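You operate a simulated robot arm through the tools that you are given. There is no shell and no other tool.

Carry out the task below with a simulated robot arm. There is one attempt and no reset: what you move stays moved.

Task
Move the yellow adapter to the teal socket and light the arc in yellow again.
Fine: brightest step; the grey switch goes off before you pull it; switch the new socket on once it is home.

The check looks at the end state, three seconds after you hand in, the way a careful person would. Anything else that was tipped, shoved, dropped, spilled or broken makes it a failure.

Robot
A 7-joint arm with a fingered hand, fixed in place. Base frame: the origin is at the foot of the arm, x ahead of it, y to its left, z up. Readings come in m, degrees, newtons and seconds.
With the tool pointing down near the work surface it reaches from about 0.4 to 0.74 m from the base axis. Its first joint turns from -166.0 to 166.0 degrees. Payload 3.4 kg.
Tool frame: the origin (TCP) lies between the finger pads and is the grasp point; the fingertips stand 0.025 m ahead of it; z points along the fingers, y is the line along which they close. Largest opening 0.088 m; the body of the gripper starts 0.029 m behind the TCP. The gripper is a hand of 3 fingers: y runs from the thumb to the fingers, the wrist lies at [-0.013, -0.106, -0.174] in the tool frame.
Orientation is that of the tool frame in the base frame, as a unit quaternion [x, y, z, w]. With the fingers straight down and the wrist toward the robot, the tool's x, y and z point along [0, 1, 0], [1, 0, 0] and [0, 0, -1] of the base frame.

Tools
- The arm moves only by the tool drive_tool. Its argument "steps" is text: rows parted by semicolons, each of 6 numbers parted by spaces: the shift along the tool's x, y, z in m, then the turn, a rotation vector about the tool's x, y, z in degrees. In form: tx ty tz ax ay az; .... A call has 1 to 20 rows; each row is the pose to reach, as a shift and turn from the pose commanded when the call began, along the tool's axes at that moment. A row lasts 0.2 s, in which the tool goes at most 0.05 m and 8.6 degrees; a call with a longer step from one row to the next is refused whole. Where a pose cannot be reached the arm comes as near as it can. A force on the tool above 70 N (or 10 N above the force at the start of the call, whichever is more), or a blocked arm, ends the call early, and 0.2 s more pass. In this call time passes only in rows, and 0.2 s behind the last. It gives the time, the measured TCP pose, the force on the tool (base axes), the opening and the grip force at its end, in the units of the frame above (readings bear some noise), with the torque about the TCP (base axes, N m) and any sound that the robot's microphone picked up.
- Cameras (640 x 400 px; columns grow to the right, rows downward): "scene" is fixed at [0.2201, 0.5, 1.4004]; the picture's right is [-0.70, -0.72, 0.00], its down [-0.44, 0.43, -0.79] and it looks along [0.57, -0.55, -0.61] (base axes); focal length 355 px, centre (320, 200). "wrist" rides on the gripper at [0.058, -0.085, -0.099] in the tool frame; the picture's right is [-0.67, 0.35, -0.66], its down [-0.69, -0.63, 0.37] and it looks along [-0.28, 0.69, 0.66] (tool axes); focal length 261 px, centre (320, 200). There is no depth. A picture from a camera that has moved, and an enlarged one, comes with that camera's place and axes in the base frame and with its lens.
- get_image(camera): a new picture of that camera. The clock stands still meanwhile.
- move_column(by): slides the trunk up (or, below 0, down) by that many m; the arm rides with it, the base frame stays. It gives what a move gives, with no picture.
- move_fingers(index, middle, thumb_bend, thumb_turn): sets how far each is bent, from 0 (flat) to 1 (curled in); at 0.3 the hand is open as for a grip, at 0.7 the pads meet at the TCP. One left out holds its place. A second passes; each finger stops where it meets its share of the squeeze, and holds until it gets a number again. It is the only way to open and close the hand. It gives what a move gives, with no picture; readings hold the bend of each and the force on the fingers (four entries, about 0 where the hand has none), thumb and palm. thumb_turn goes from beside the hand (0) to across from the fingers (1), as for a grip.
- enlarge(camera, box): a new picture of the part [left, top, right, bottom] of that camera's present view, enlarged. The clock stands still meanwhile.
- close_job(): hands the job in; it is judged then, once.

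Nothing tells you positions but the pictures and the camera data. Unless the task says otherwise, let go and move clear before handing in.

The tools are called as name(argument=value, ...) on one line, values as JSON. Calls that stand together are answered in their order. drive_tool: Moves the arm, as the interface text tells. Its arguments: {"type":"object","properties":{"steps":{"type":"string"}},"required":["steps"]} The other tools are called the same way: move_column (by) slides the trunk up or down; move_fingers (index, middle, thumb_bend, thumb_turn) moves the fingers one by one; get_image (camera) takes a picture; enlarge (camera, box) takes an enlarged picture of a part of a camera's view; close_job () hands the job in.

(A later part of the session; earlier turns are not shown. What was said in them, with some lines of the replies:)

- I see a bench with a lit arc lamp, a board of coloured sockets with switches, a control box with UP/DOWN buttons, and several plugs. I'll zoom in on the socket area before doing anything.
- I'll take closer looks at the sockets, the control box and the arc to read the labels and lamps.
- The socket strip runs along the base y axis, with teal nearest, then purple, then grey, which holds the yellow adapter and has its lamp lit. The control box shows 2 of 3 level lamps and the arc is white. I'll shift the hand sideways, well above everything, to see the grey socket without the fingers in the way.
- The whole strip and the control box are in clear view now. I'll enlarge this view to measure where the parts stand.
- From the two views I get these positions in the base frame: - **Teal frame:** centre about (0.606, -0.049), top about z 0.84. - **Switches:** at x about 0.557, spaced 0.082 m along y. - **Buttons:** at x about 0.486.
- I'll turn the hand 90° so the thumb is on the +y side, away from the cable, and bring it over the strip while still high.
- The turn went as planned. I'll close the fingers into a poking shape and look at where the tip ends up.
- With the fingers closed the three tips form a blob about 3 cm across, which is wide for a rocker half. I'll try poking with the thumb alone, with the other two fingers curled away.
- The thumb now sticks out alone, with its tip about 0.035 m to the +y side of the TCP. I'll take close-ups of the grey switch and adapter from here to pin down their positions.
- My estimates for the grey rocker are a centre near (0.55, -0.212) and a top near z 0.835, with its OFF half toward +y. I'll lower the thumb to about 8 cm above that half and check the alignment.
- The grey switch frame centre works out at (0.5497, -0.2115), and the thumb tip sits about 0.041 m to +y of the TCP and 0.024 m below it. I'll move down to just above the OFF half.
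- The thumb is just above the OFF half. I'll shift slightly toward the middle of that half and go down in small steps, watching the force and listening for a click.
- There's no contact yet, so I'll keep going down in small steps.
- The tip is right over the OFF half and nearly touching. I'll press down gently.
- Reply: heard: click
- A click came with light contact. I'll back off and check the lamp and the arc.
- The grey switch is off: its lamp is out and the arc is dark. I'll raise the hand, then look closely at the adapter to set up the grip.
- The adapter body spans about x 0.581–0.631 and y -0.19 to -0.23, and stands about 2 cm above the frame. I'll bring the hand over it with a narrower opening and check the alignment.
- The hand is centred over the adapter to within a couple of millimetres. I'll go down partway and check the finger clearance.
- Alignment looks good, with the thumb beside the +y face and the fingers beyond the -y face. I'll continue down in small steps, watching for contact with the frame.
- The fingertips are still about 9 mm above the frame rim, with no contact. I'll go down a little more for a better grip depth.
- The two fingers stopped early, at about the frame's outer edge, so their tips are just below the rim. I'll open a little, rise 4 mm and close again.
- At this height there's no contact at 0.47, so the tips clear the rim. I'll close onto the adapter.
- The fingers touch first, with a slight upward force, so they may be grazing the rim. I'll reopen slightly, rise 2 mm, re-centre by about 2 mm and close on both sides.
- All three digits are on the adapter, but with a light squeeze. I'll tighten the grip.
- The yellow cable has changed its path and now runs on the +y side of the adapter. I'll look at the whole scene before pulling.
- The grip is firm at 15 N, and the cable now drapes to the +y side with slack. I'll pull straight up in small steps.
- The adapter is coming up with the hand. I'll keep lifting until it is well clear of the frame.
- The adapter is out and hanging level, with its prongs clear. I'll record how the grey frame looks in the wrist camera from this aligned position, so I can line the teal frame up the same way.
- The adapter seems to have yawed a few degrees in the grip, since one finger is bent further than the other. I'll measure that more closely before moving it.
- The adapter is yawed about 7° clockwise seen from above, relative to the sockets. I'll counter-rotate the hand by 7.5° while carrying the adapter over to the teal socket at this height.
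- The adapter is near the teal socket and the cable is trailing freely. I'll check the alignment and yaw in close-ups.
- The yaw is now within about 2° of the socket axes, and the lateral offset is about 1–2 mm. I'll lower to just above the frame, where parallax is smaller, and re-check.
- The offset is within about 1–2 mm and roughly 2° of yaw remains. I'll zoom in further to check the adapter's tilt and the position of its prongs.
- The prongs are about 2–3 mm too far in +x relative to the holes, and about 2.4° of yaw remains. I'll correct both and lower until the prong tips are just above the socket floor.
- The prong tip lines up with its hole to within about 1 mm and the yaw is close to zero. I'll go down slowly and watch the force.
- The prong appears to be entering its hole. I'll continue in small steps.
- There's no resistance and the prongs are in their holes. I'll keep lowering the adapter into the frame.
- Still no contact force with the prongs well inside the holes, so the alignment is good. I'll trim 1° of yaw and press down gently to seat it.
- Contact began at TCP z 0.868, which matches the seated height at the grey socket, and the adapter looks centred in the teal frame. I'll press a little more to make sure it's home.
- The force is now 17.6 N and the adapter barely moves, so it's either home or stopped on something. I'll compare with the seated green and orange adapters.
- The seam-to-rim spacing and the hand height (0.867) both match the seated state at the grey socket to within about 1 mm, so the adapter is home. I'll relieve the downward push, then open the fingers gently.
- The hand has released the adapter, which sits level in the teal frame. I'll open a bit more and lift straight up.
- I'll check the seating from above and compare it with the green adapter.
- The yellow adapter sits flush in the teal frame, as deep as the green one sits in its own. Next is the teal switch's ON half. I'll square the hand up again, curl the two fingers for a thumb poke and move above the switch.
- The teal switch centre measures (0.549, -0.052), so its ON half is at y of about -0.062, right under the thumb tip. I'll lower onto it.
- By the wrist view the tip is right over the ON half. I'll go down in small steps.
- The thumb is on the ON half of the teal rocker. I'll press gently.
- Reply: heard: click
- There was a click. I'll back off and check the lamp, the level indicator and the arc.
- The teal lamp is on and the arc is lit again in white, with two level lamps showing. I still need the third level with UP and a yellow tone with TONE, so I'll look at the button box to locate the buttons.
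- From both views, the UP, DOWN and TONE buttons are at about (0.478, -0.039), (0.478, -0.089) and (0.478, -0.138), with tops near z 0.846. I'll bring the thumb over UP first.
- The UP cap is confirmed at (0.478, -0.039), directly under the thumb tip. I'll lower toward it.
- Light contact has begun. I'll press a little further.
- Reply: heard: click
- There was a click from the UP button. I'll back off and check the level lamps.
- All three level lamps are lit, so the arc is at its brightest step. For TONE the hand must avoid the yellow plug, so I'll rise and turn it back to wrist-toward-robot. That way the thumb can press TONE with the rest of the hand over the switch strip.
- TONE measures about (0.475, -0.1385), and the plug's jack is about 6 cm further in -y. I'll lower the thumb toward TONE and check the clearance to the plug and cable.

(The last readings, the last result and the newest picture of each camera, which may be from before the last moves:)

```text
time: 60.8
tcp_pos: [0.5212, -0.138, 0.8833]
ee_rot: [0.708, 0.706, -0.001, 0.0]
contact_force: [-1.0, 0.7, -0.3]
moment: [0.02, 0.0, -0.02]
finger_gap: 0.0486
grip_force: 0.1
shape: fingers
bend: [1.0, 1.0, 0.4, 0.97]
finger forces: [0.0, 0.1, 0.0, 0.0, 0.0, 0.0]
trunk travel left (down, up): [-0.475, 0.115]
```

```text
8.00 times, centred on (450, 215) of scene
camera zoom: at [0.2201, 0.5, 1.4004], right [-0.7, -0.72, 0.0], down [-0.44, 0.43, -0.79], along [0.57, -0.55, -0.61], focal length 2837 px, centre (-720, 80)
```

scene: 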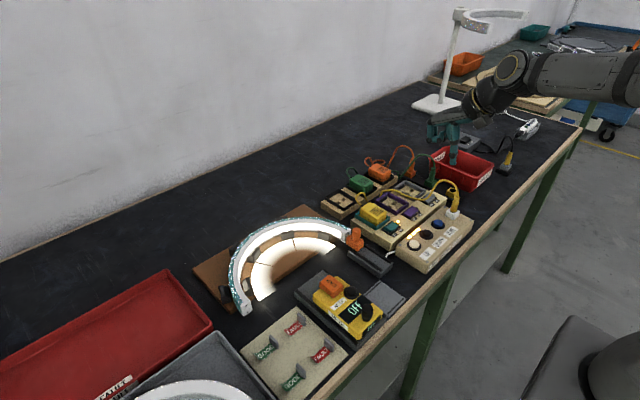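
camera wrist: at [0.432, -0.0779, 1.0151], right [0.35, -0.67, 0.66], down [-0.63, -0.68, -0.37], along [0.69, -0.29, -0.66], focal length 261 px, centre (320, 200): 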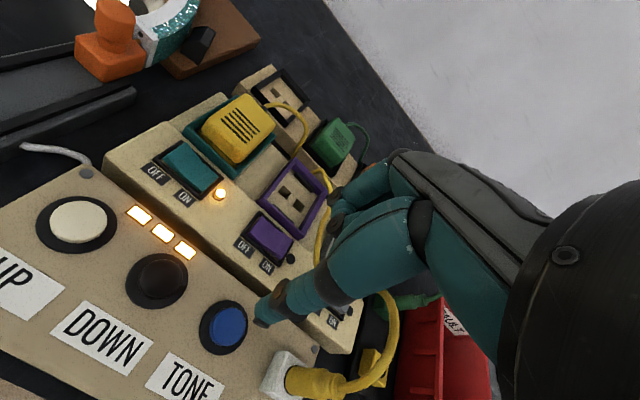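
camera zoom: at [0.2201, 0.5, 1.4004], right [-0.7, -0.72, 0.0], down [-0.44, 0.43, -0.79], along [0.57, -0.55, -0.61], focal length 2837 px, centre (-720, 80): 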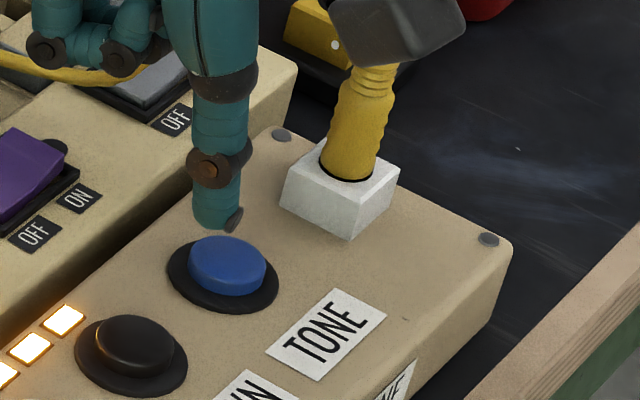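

The thumb tip is centred over the blue TONE cap and the hand is clear of the plug. I'll lower and press.

drive_tool(steps="0 0 0.005 0 0 0; 0 0 0.01 0 0 0")

drive_tool(steps="0 0 0.0015 0 0 0; 0 0 0.003 0 0 0")

drive_tool(steps="0 0 0.001 0 0 0; 0 0 0.002 0 0 0")

```text
time: 61.4
tcp_pos: [0.5198, -0.1384, 0.8719]
ee_rot: [0.708, 0.706, 0.0, 0.0]
contact_force: [0.8, -0.4, -0.1]
moment: [0.0, 0.01, -0.01]
finger_gap: 0.0484
grip_force: 0.0
shape: fingers
bend: [1.0, 1.0, 0.4, 0.97]
finger forces: [0.0, 0.1, 0.0, 0.0, 0.0, 0.0]
trunk travel left (down, up): [-0.475, 0.115]
```

```text
time: 62.0
tcp_pos: [0.5204, -0.136, 0.8696]
ee_rot: [0.708, 0.706, 0.0, 0.0]
contact_force: [0.7, 0.6, 0.8]
moment: [-0.01, -0.01, 0.02]
finger_gap: 0.0486
grip_force: 0.1
shape: fingers
bend: [1.0, 1.0, 0.4, 0.97]
finger forces: [0.0, 0.0, 0.1, 0.1, 0.1, 0.1]
trunk travel left (down, up): [-0.475, 0.115]
```

```text
time: 62.6
tcp_pos: [0.5202, -0.1367, 0.8678]
ee_rot: [0.708, 0.706, 0.0, 0.0]
contact_force: [0.6, 0.6, 1.0]
moment: [0.0, 0.0, 0.03]
finger_gap: 0.0485
grip_force: 0.3
shape: fingers
bend: [1.0, 1.0, 0.4, 0.97]
finger forces: [0.0, 0.1, 0.1, 0.1, 0.5, 0.0]
trunk travel left (down, up): [-0.475, 0.115]
```

drive_tool(steps="0 0 0.001 0 0 0; 0 0 0.002 0 0 0")

get_image(camera="scene")

```text
time: 63.2
tcp_pos: [0.5199, -0.1383, 0.8655]
ee_rot: [0.708, 0.707, 0.001, -0.001]
contact_force: [0.2, -0.2, 1.7]
moment: [-0.02, 0.02, 0.02]
finger_gap: 0.0485
grip_force: 0.3
shape: fingers
bend: [1.0, 1.0, 0.4, 0.97]
finger forces: [0.1, 0.0, 0.1, 0.1, 1.6, 0.1]
trunk travel left (down, up): [-0.475, 0.115]
heard: click
```

```text
taken
```

scene: 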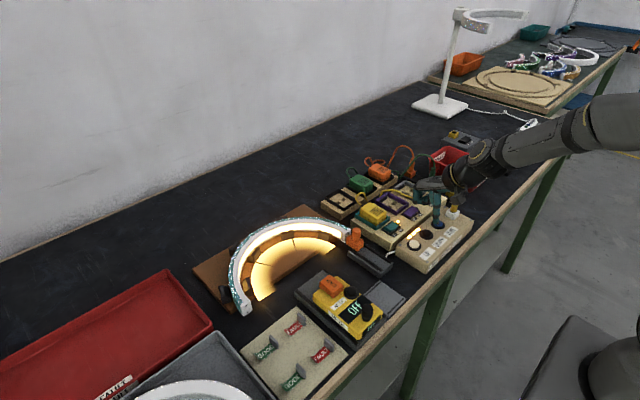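

A click came and the arc now glows yellow. I'll back off and check the colour and level closely.

drive_tool(steps="0 0 -0.01 0 0 0; 0 0 -0.03 0 0 0; 0 0 -0.07 0 0 0; 0 0 -0.11 0 0 0")

enlarge(camera="scene", box=[190, 200, 370, 320])

enlarge(camera="scene", box=[350, 165, 480, 275])

get_image(camera="wrist")

```text
time: 64.2
tcp_pos: [0.5211, -0.1375, 0.9772]
ee_rot: [0.707, 0.707, 0.0, 0.001]
contact_force: [-0.2, 1.1, -0.5]
moment: [-0.03, 0.02, -0.02]
finger_gap: 0.0484
grip_force: 0.2
shape: fingers
bend: [1.0, 1.0, 0.4, 0.97]
finger forces: [0.0, 0.1, 0.0, 0.0, 0.0, 0.0]
trunk travel left (down, up): [-0.475, 0.115]
```

```text
3.33 times, centred on (280, 260) of scene
camera zoom: at [0.2201, 0.5, 1.4004], right [-0.7, -0.72, 0.0], down [-0.44, 0.43, -0.79], along [0.57, -0.55, -0.61], focal length 1182 px, centre (453, 0)
```

zoom: 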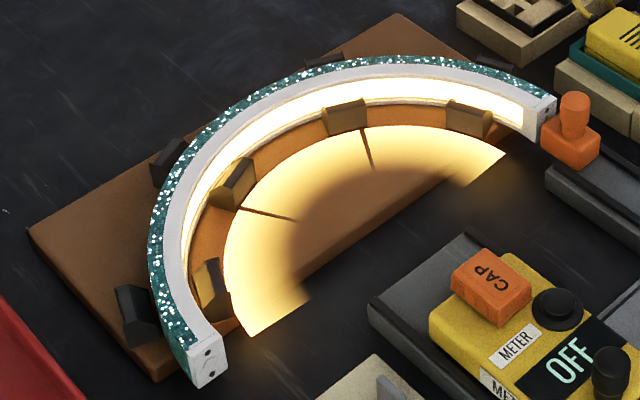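

```text
3.64 times, centred on (415, 220) of scene
camera zoom: at [0.2201, 0.5, 1.4004], right [-0.7, -0.72, 0.0], down [-0.44, 0.43, -0.79], along [0.57, -0.55, -0.61], focal length 1290 px, centre (-26, 127)
```

zoom: 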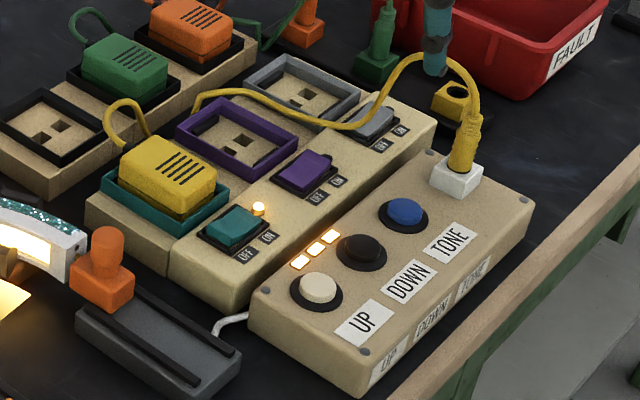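

```text
taken
camera wrist: at [0.4346, -0.0793, 1.0765], right [0.35, -0.67, 0.66], down [-0.63, -0.69, -0.37], along [0.69, -0.29, -0.66], focal length 261 px, centre (320, 200)
```

wrist: 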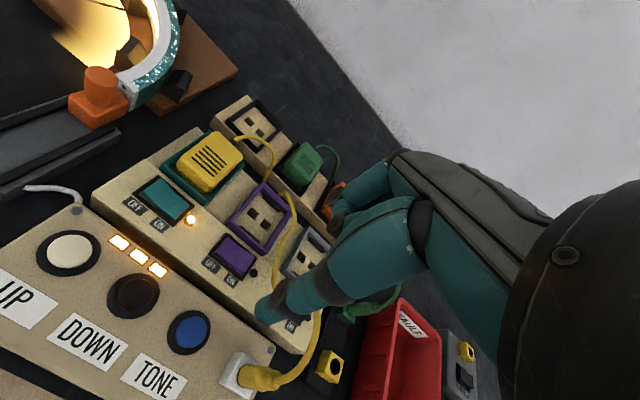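

The arc is lit at full level. I'll zoom in on the glow to judge the colour properly.

enlarge(camera="scene", box=[250, 235, 300, 285])

enlarge(camera="scene", box=[230, 215, 350, 305])

```text
8.00 times, centred on (275, 260) of scene
camera zoom: at [0.2201, 0.5, 1.4004], right [-0.7, -0.72, 0.0], down [-0.44, 0.43, -0.79], along [0.57, -0.55, -0.61], focal length 2837 px, centre (680, -280)
```

zoom: 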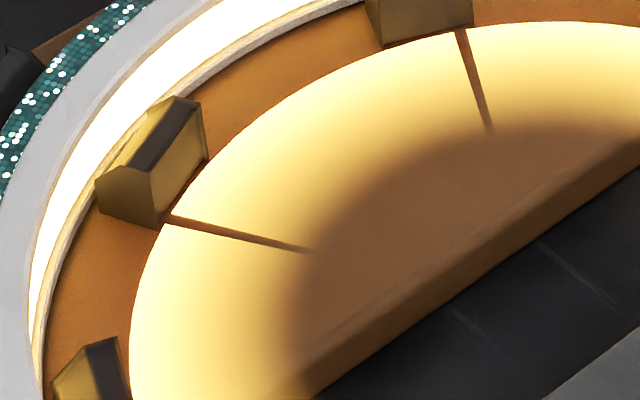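

```text
4.44 times, centred on (290, 260) of scene
camera zoom: at [0.2201, 0.5, 1.4004], right [-0.7, -0.72, 0.0], down [-0.44, 0.43, -0.79], along [0.57, -0.55, -0.61], focal length 1576 px, centre (453, -67)
```

zoom: 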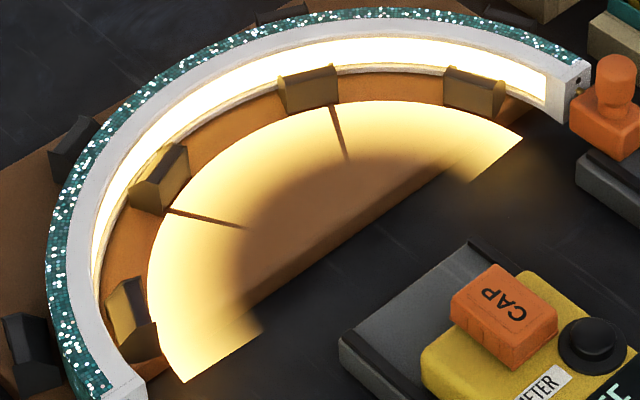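

This looks yellow, but I haven't seen the other tones. I'm still right above the button, so I'll step through them once to make sure this is the yellow one.

drive_tool(steps="0 0 0.04 0 0 0; 0 0 0.08 0 0 0; 0 0 0.1 0 0 0; 0 0 0.106 0 0 0")

drive_tool(steps="0 0 0.001 0 0 0; 0 0 0.002 0 0 0; 0 0 0.003 0 0 0; 0 0 0.004 0 0 0")

```text
time: 65.2
tcp_pos: [0.5203, -0.1379, 0.8702]
ee_rot: [0.707, 0.707, 0.0, 0.0]
contact_force: [-0.5, -0.3, 0.6]
moment: [0.04, 0.01, 0.01]
finger_gap: 0.0482
grip_force: 0.1
shape: fingers
bend: [1.0, 1.0, 0.4, 0.97]
finger forces: [0.0, 0.0, 0.1, 0.1, 0.1, 0.1]
trunk travel left (down, up): [-0.475, 0.115]
```

```text
time: 66.2
tcp_pos: [0.5215, -0.1377, 0.8664]
ee_rot: [0.708, 0.707, 0.001, 0.0]
contact_force: [-0.5, -0.8, 1.2]
moment: [-0.02, 0.08, 0.03]
finger_gap: 0.0486
grip_force: 0.7
shape: fingers
bend: [1.0, 1.0, 0.4, 0.97]
finger forces: [0.1, 0.0, 0.0, 0.0, 1.4, 0.0]
trunk travel left (down, up): [-0.475, 0.115]
```

drive_tool(steps="0 0 0.001 0 0 0")

enlarge(camera="scene", box=[230, 215, 350, 305])

```text
time: 66.6
tcp_pos: [0.5199, -0.1375, 0.8658]
ee_rot: [0.708, 0.706, 0.0, 0.0]
contact_force: [0.4, 1.2, 2.1]
moment: [-0.04, 0.03, 0.01]
finger_gap: 0.0484
grip_force: 0.9
shape: fingers
bend: [1.0, 1.0, 0.4, 0.97]
finger forces: [0.1, 0.1, 0.0, 0.0, 1.8, 0.1]
trunk travel left (down, up): [-0.475, 0.115]
heard: click
```

```text
4.44 times, centred on (290, 260) of scene
camera zoom: at [0.2201, 0.5, 1.4004], right [-0.7, -0.72, 0.0], down [-0.44, 0.43, -0.79], along [0.57, -0.55, -0.61], focal length 1576 px, centre (453, -67)
```

zoom: 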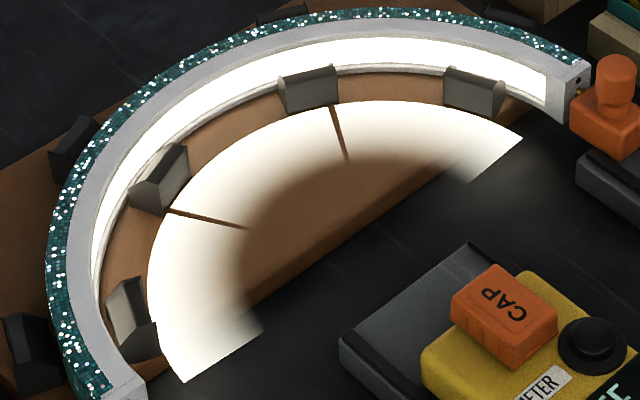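

It has gone back to white, so TONE appears to toggle between white and yellow. I'll release and press once more to return to yellow.

drive_tool(steps="0 0 -0.006 0 0 0; 0 0 -0.014 0 0 0")

drive_tool(steps="0 0 0.005 0 0 0; 0 0 0.01 0 0 0; 0 0 0.012 0 0 0; 0 0 0.014 0 0 0")

enlarge(camera="scene", box=[230, 215, 350, 305])

```text
time: 67.2
tcp_pos: [0.5208, -0.137, 0.8792]
ee_rot: [0.708, 0.707, 0.0, 0.0]
contact_force: [0.2, -0.6, 0.0]
moment: [-0.03, -0.01, 0.01]
finger_gap: 0.0485
grip_force: 0.1
shape: fingers
bend: [1.0, 1.0, 0.4, 0.97]
finger forces: [0.0, 0.0, 0.0, 0.0, 0.0, 0.1]
trunk travel left (down, up): [-0.475, 0.115]
```

```text
time: 68.2
tcp_pos: [0.5198, -0.1362, 0.8674]
ee_rot: [0.707, 0.707, 0.0, 0.0]
contact_force: [0.8, 0.0, 1.9]
moment: [0.05, 0.1, -0.01]
finger_gap: 0.0486
grip_force: 1.4
shape: fingers
bend: [1.0, 1.0, 0.4, 0.97]
finger forces: [0.0, 0.1, 0.0, 0.1, 1.9, 0.0]
trunk travel left (down, up): [-0.475, 0.115]
heard: click
```

```text
4.44 times, centred on (290, 260) of scene
camera zoom: at [0.2201, 0.5, 1.4004], right [-0.7, -0.72, 0.0], down [-0.44, 0.43, -0.79], along [0.57, -0.55, -0.61], focal length 1576 px, centre (453, -67)
```

zoom: 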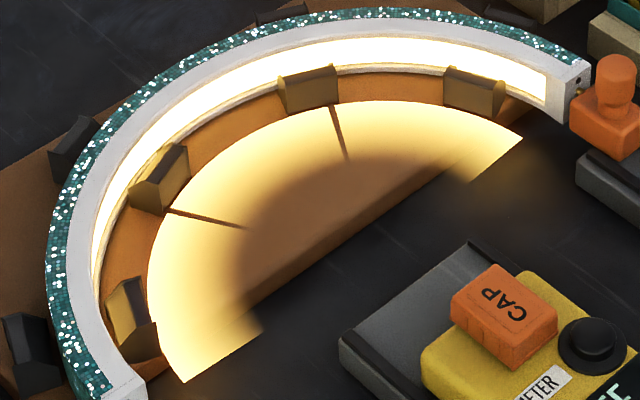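

The arc is yellow again, so TONE does toggle between those two. I'll lift straight up and move well clear.

drive_tool(steps="0 0 -0.01 0 0 0; 0 0 -0.03 0 0 0; 0 0 -0.07 0 0 0; 0 0 -0.11 0 0 0; 0 0 -0.15 0 0 0; 0 0 -0.19 0 0 0; 0 -0.04 -0.22 0 0 0; 0 -0.08 -0.24 0 0 0")

get_image(camera="scene")

enlarge(camera="scene", box=[330, 145, 490, 275])

enlarge(camera="scene", box=[355, 190, 405, 235])

get_image(camera="wrist")

```text
time: 70.0
tcp_pos: [0.4397, -0.1345, 1.1075]
ee_rot: [0.707, 0.707, -0.001, 0.0]
contact_force: [0.6, 0.7, -0.6]
moment: [0.0, 0.02, -0.03]
finger_gap: 0.0484
grip_force: 0.0
shape: fingers
bend: [1.0, 1.0, 0.4, 0.97]
finger forces: [0.0, 0.0, 0.0, 0.0, 0.1, 0.0]
trunk travel left (down, up): [-0.475, 0.115]
```

```text
taken
```

scene: 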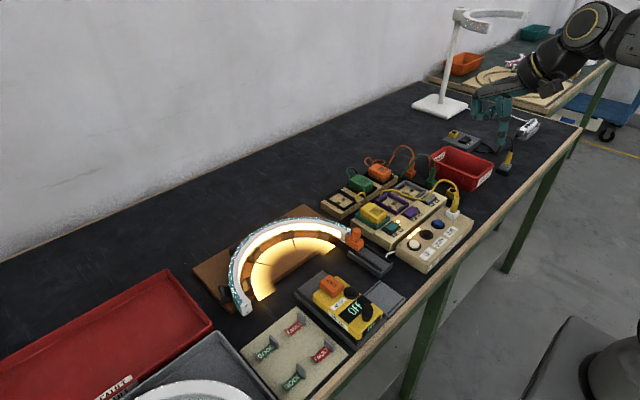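

```text
3.08 times, centred on (410, 210) of scene
camera zoom: at [0.2201, 0.5, 1.4004], right [-0.7, -0.72, 0.0], down [-0.44, 0.43, -0.79], along [0.57, -0.55, -0.61], focal length 1091 px, centre (43, 169)
```

zoom: 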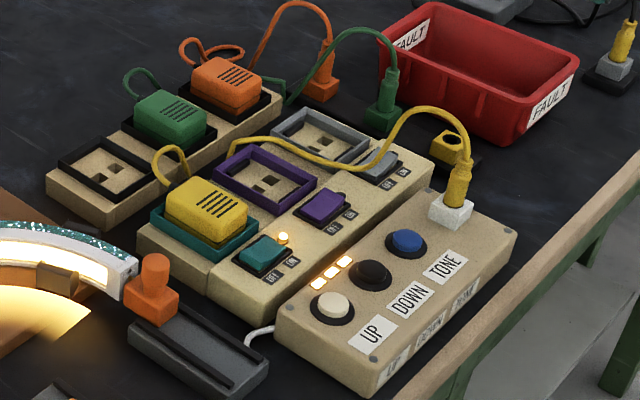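

```text
8.89 times, centred on (380, 212) of scene
camera zoom: at [0.2201, 0.5, 1.4004], right [-0.7, -0.72, 0.0], down [-0.44, 0.43, -0.79], along [0.57, -0.55, -0.61], focal length 3152 px, centre (-213, 89)
```

zoom: 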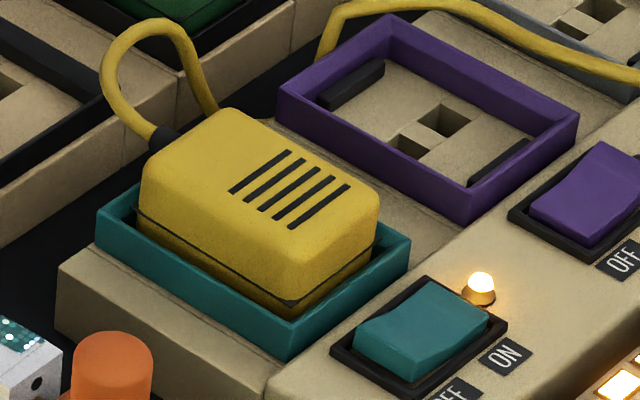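

```text
taken
camera wrist: at [0.3549, -0.0757, 1.2074], right [0.35, -0.67, 0.66], down [-0.63, -0.69, -0.37], along [0.69, -0.29, -0.66], focal length 261 px, centre (320, 200)
```

wrist: 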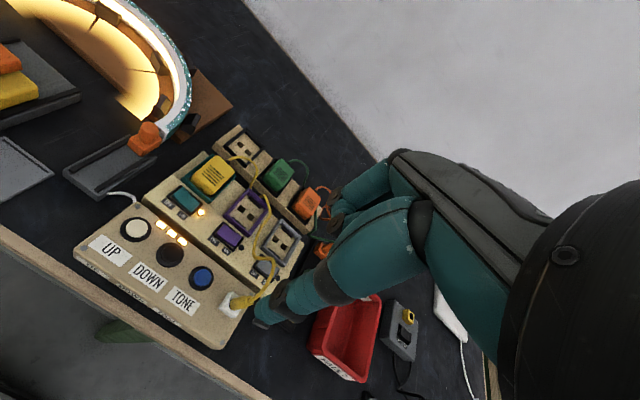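

The yellow adapter is seated in the teal socket with its switch on and lamp lit. The grey socket is empty and off, all three level lamps are on, and the arc glows yellow. Nothing else looks disturbed and the hand is clear, so I'm handing in.

close_job()

```text
The job is handed in.
```

The yellow adapter is now in the teal socket and the arc is lit in yellow at its brightest step.

- **Grey socket:** I switched it off before pulling the adapter. It is now empty and still off.
- **Teal socket:** I switched it on only after the adapter was home. Its lamp is lit.
- **Arc:** All three level lamps are lit. Pressing TONE switched the arc between white and yellow. I went through both to be sure, then left it on yellow.

In the last pictures nothing else looked moved or knocked over. The yellow lead is still plugged in; it now lies across the purple and grey sockets. The job is handed in with the hand empty and clear of the bench; no result has come back yet.
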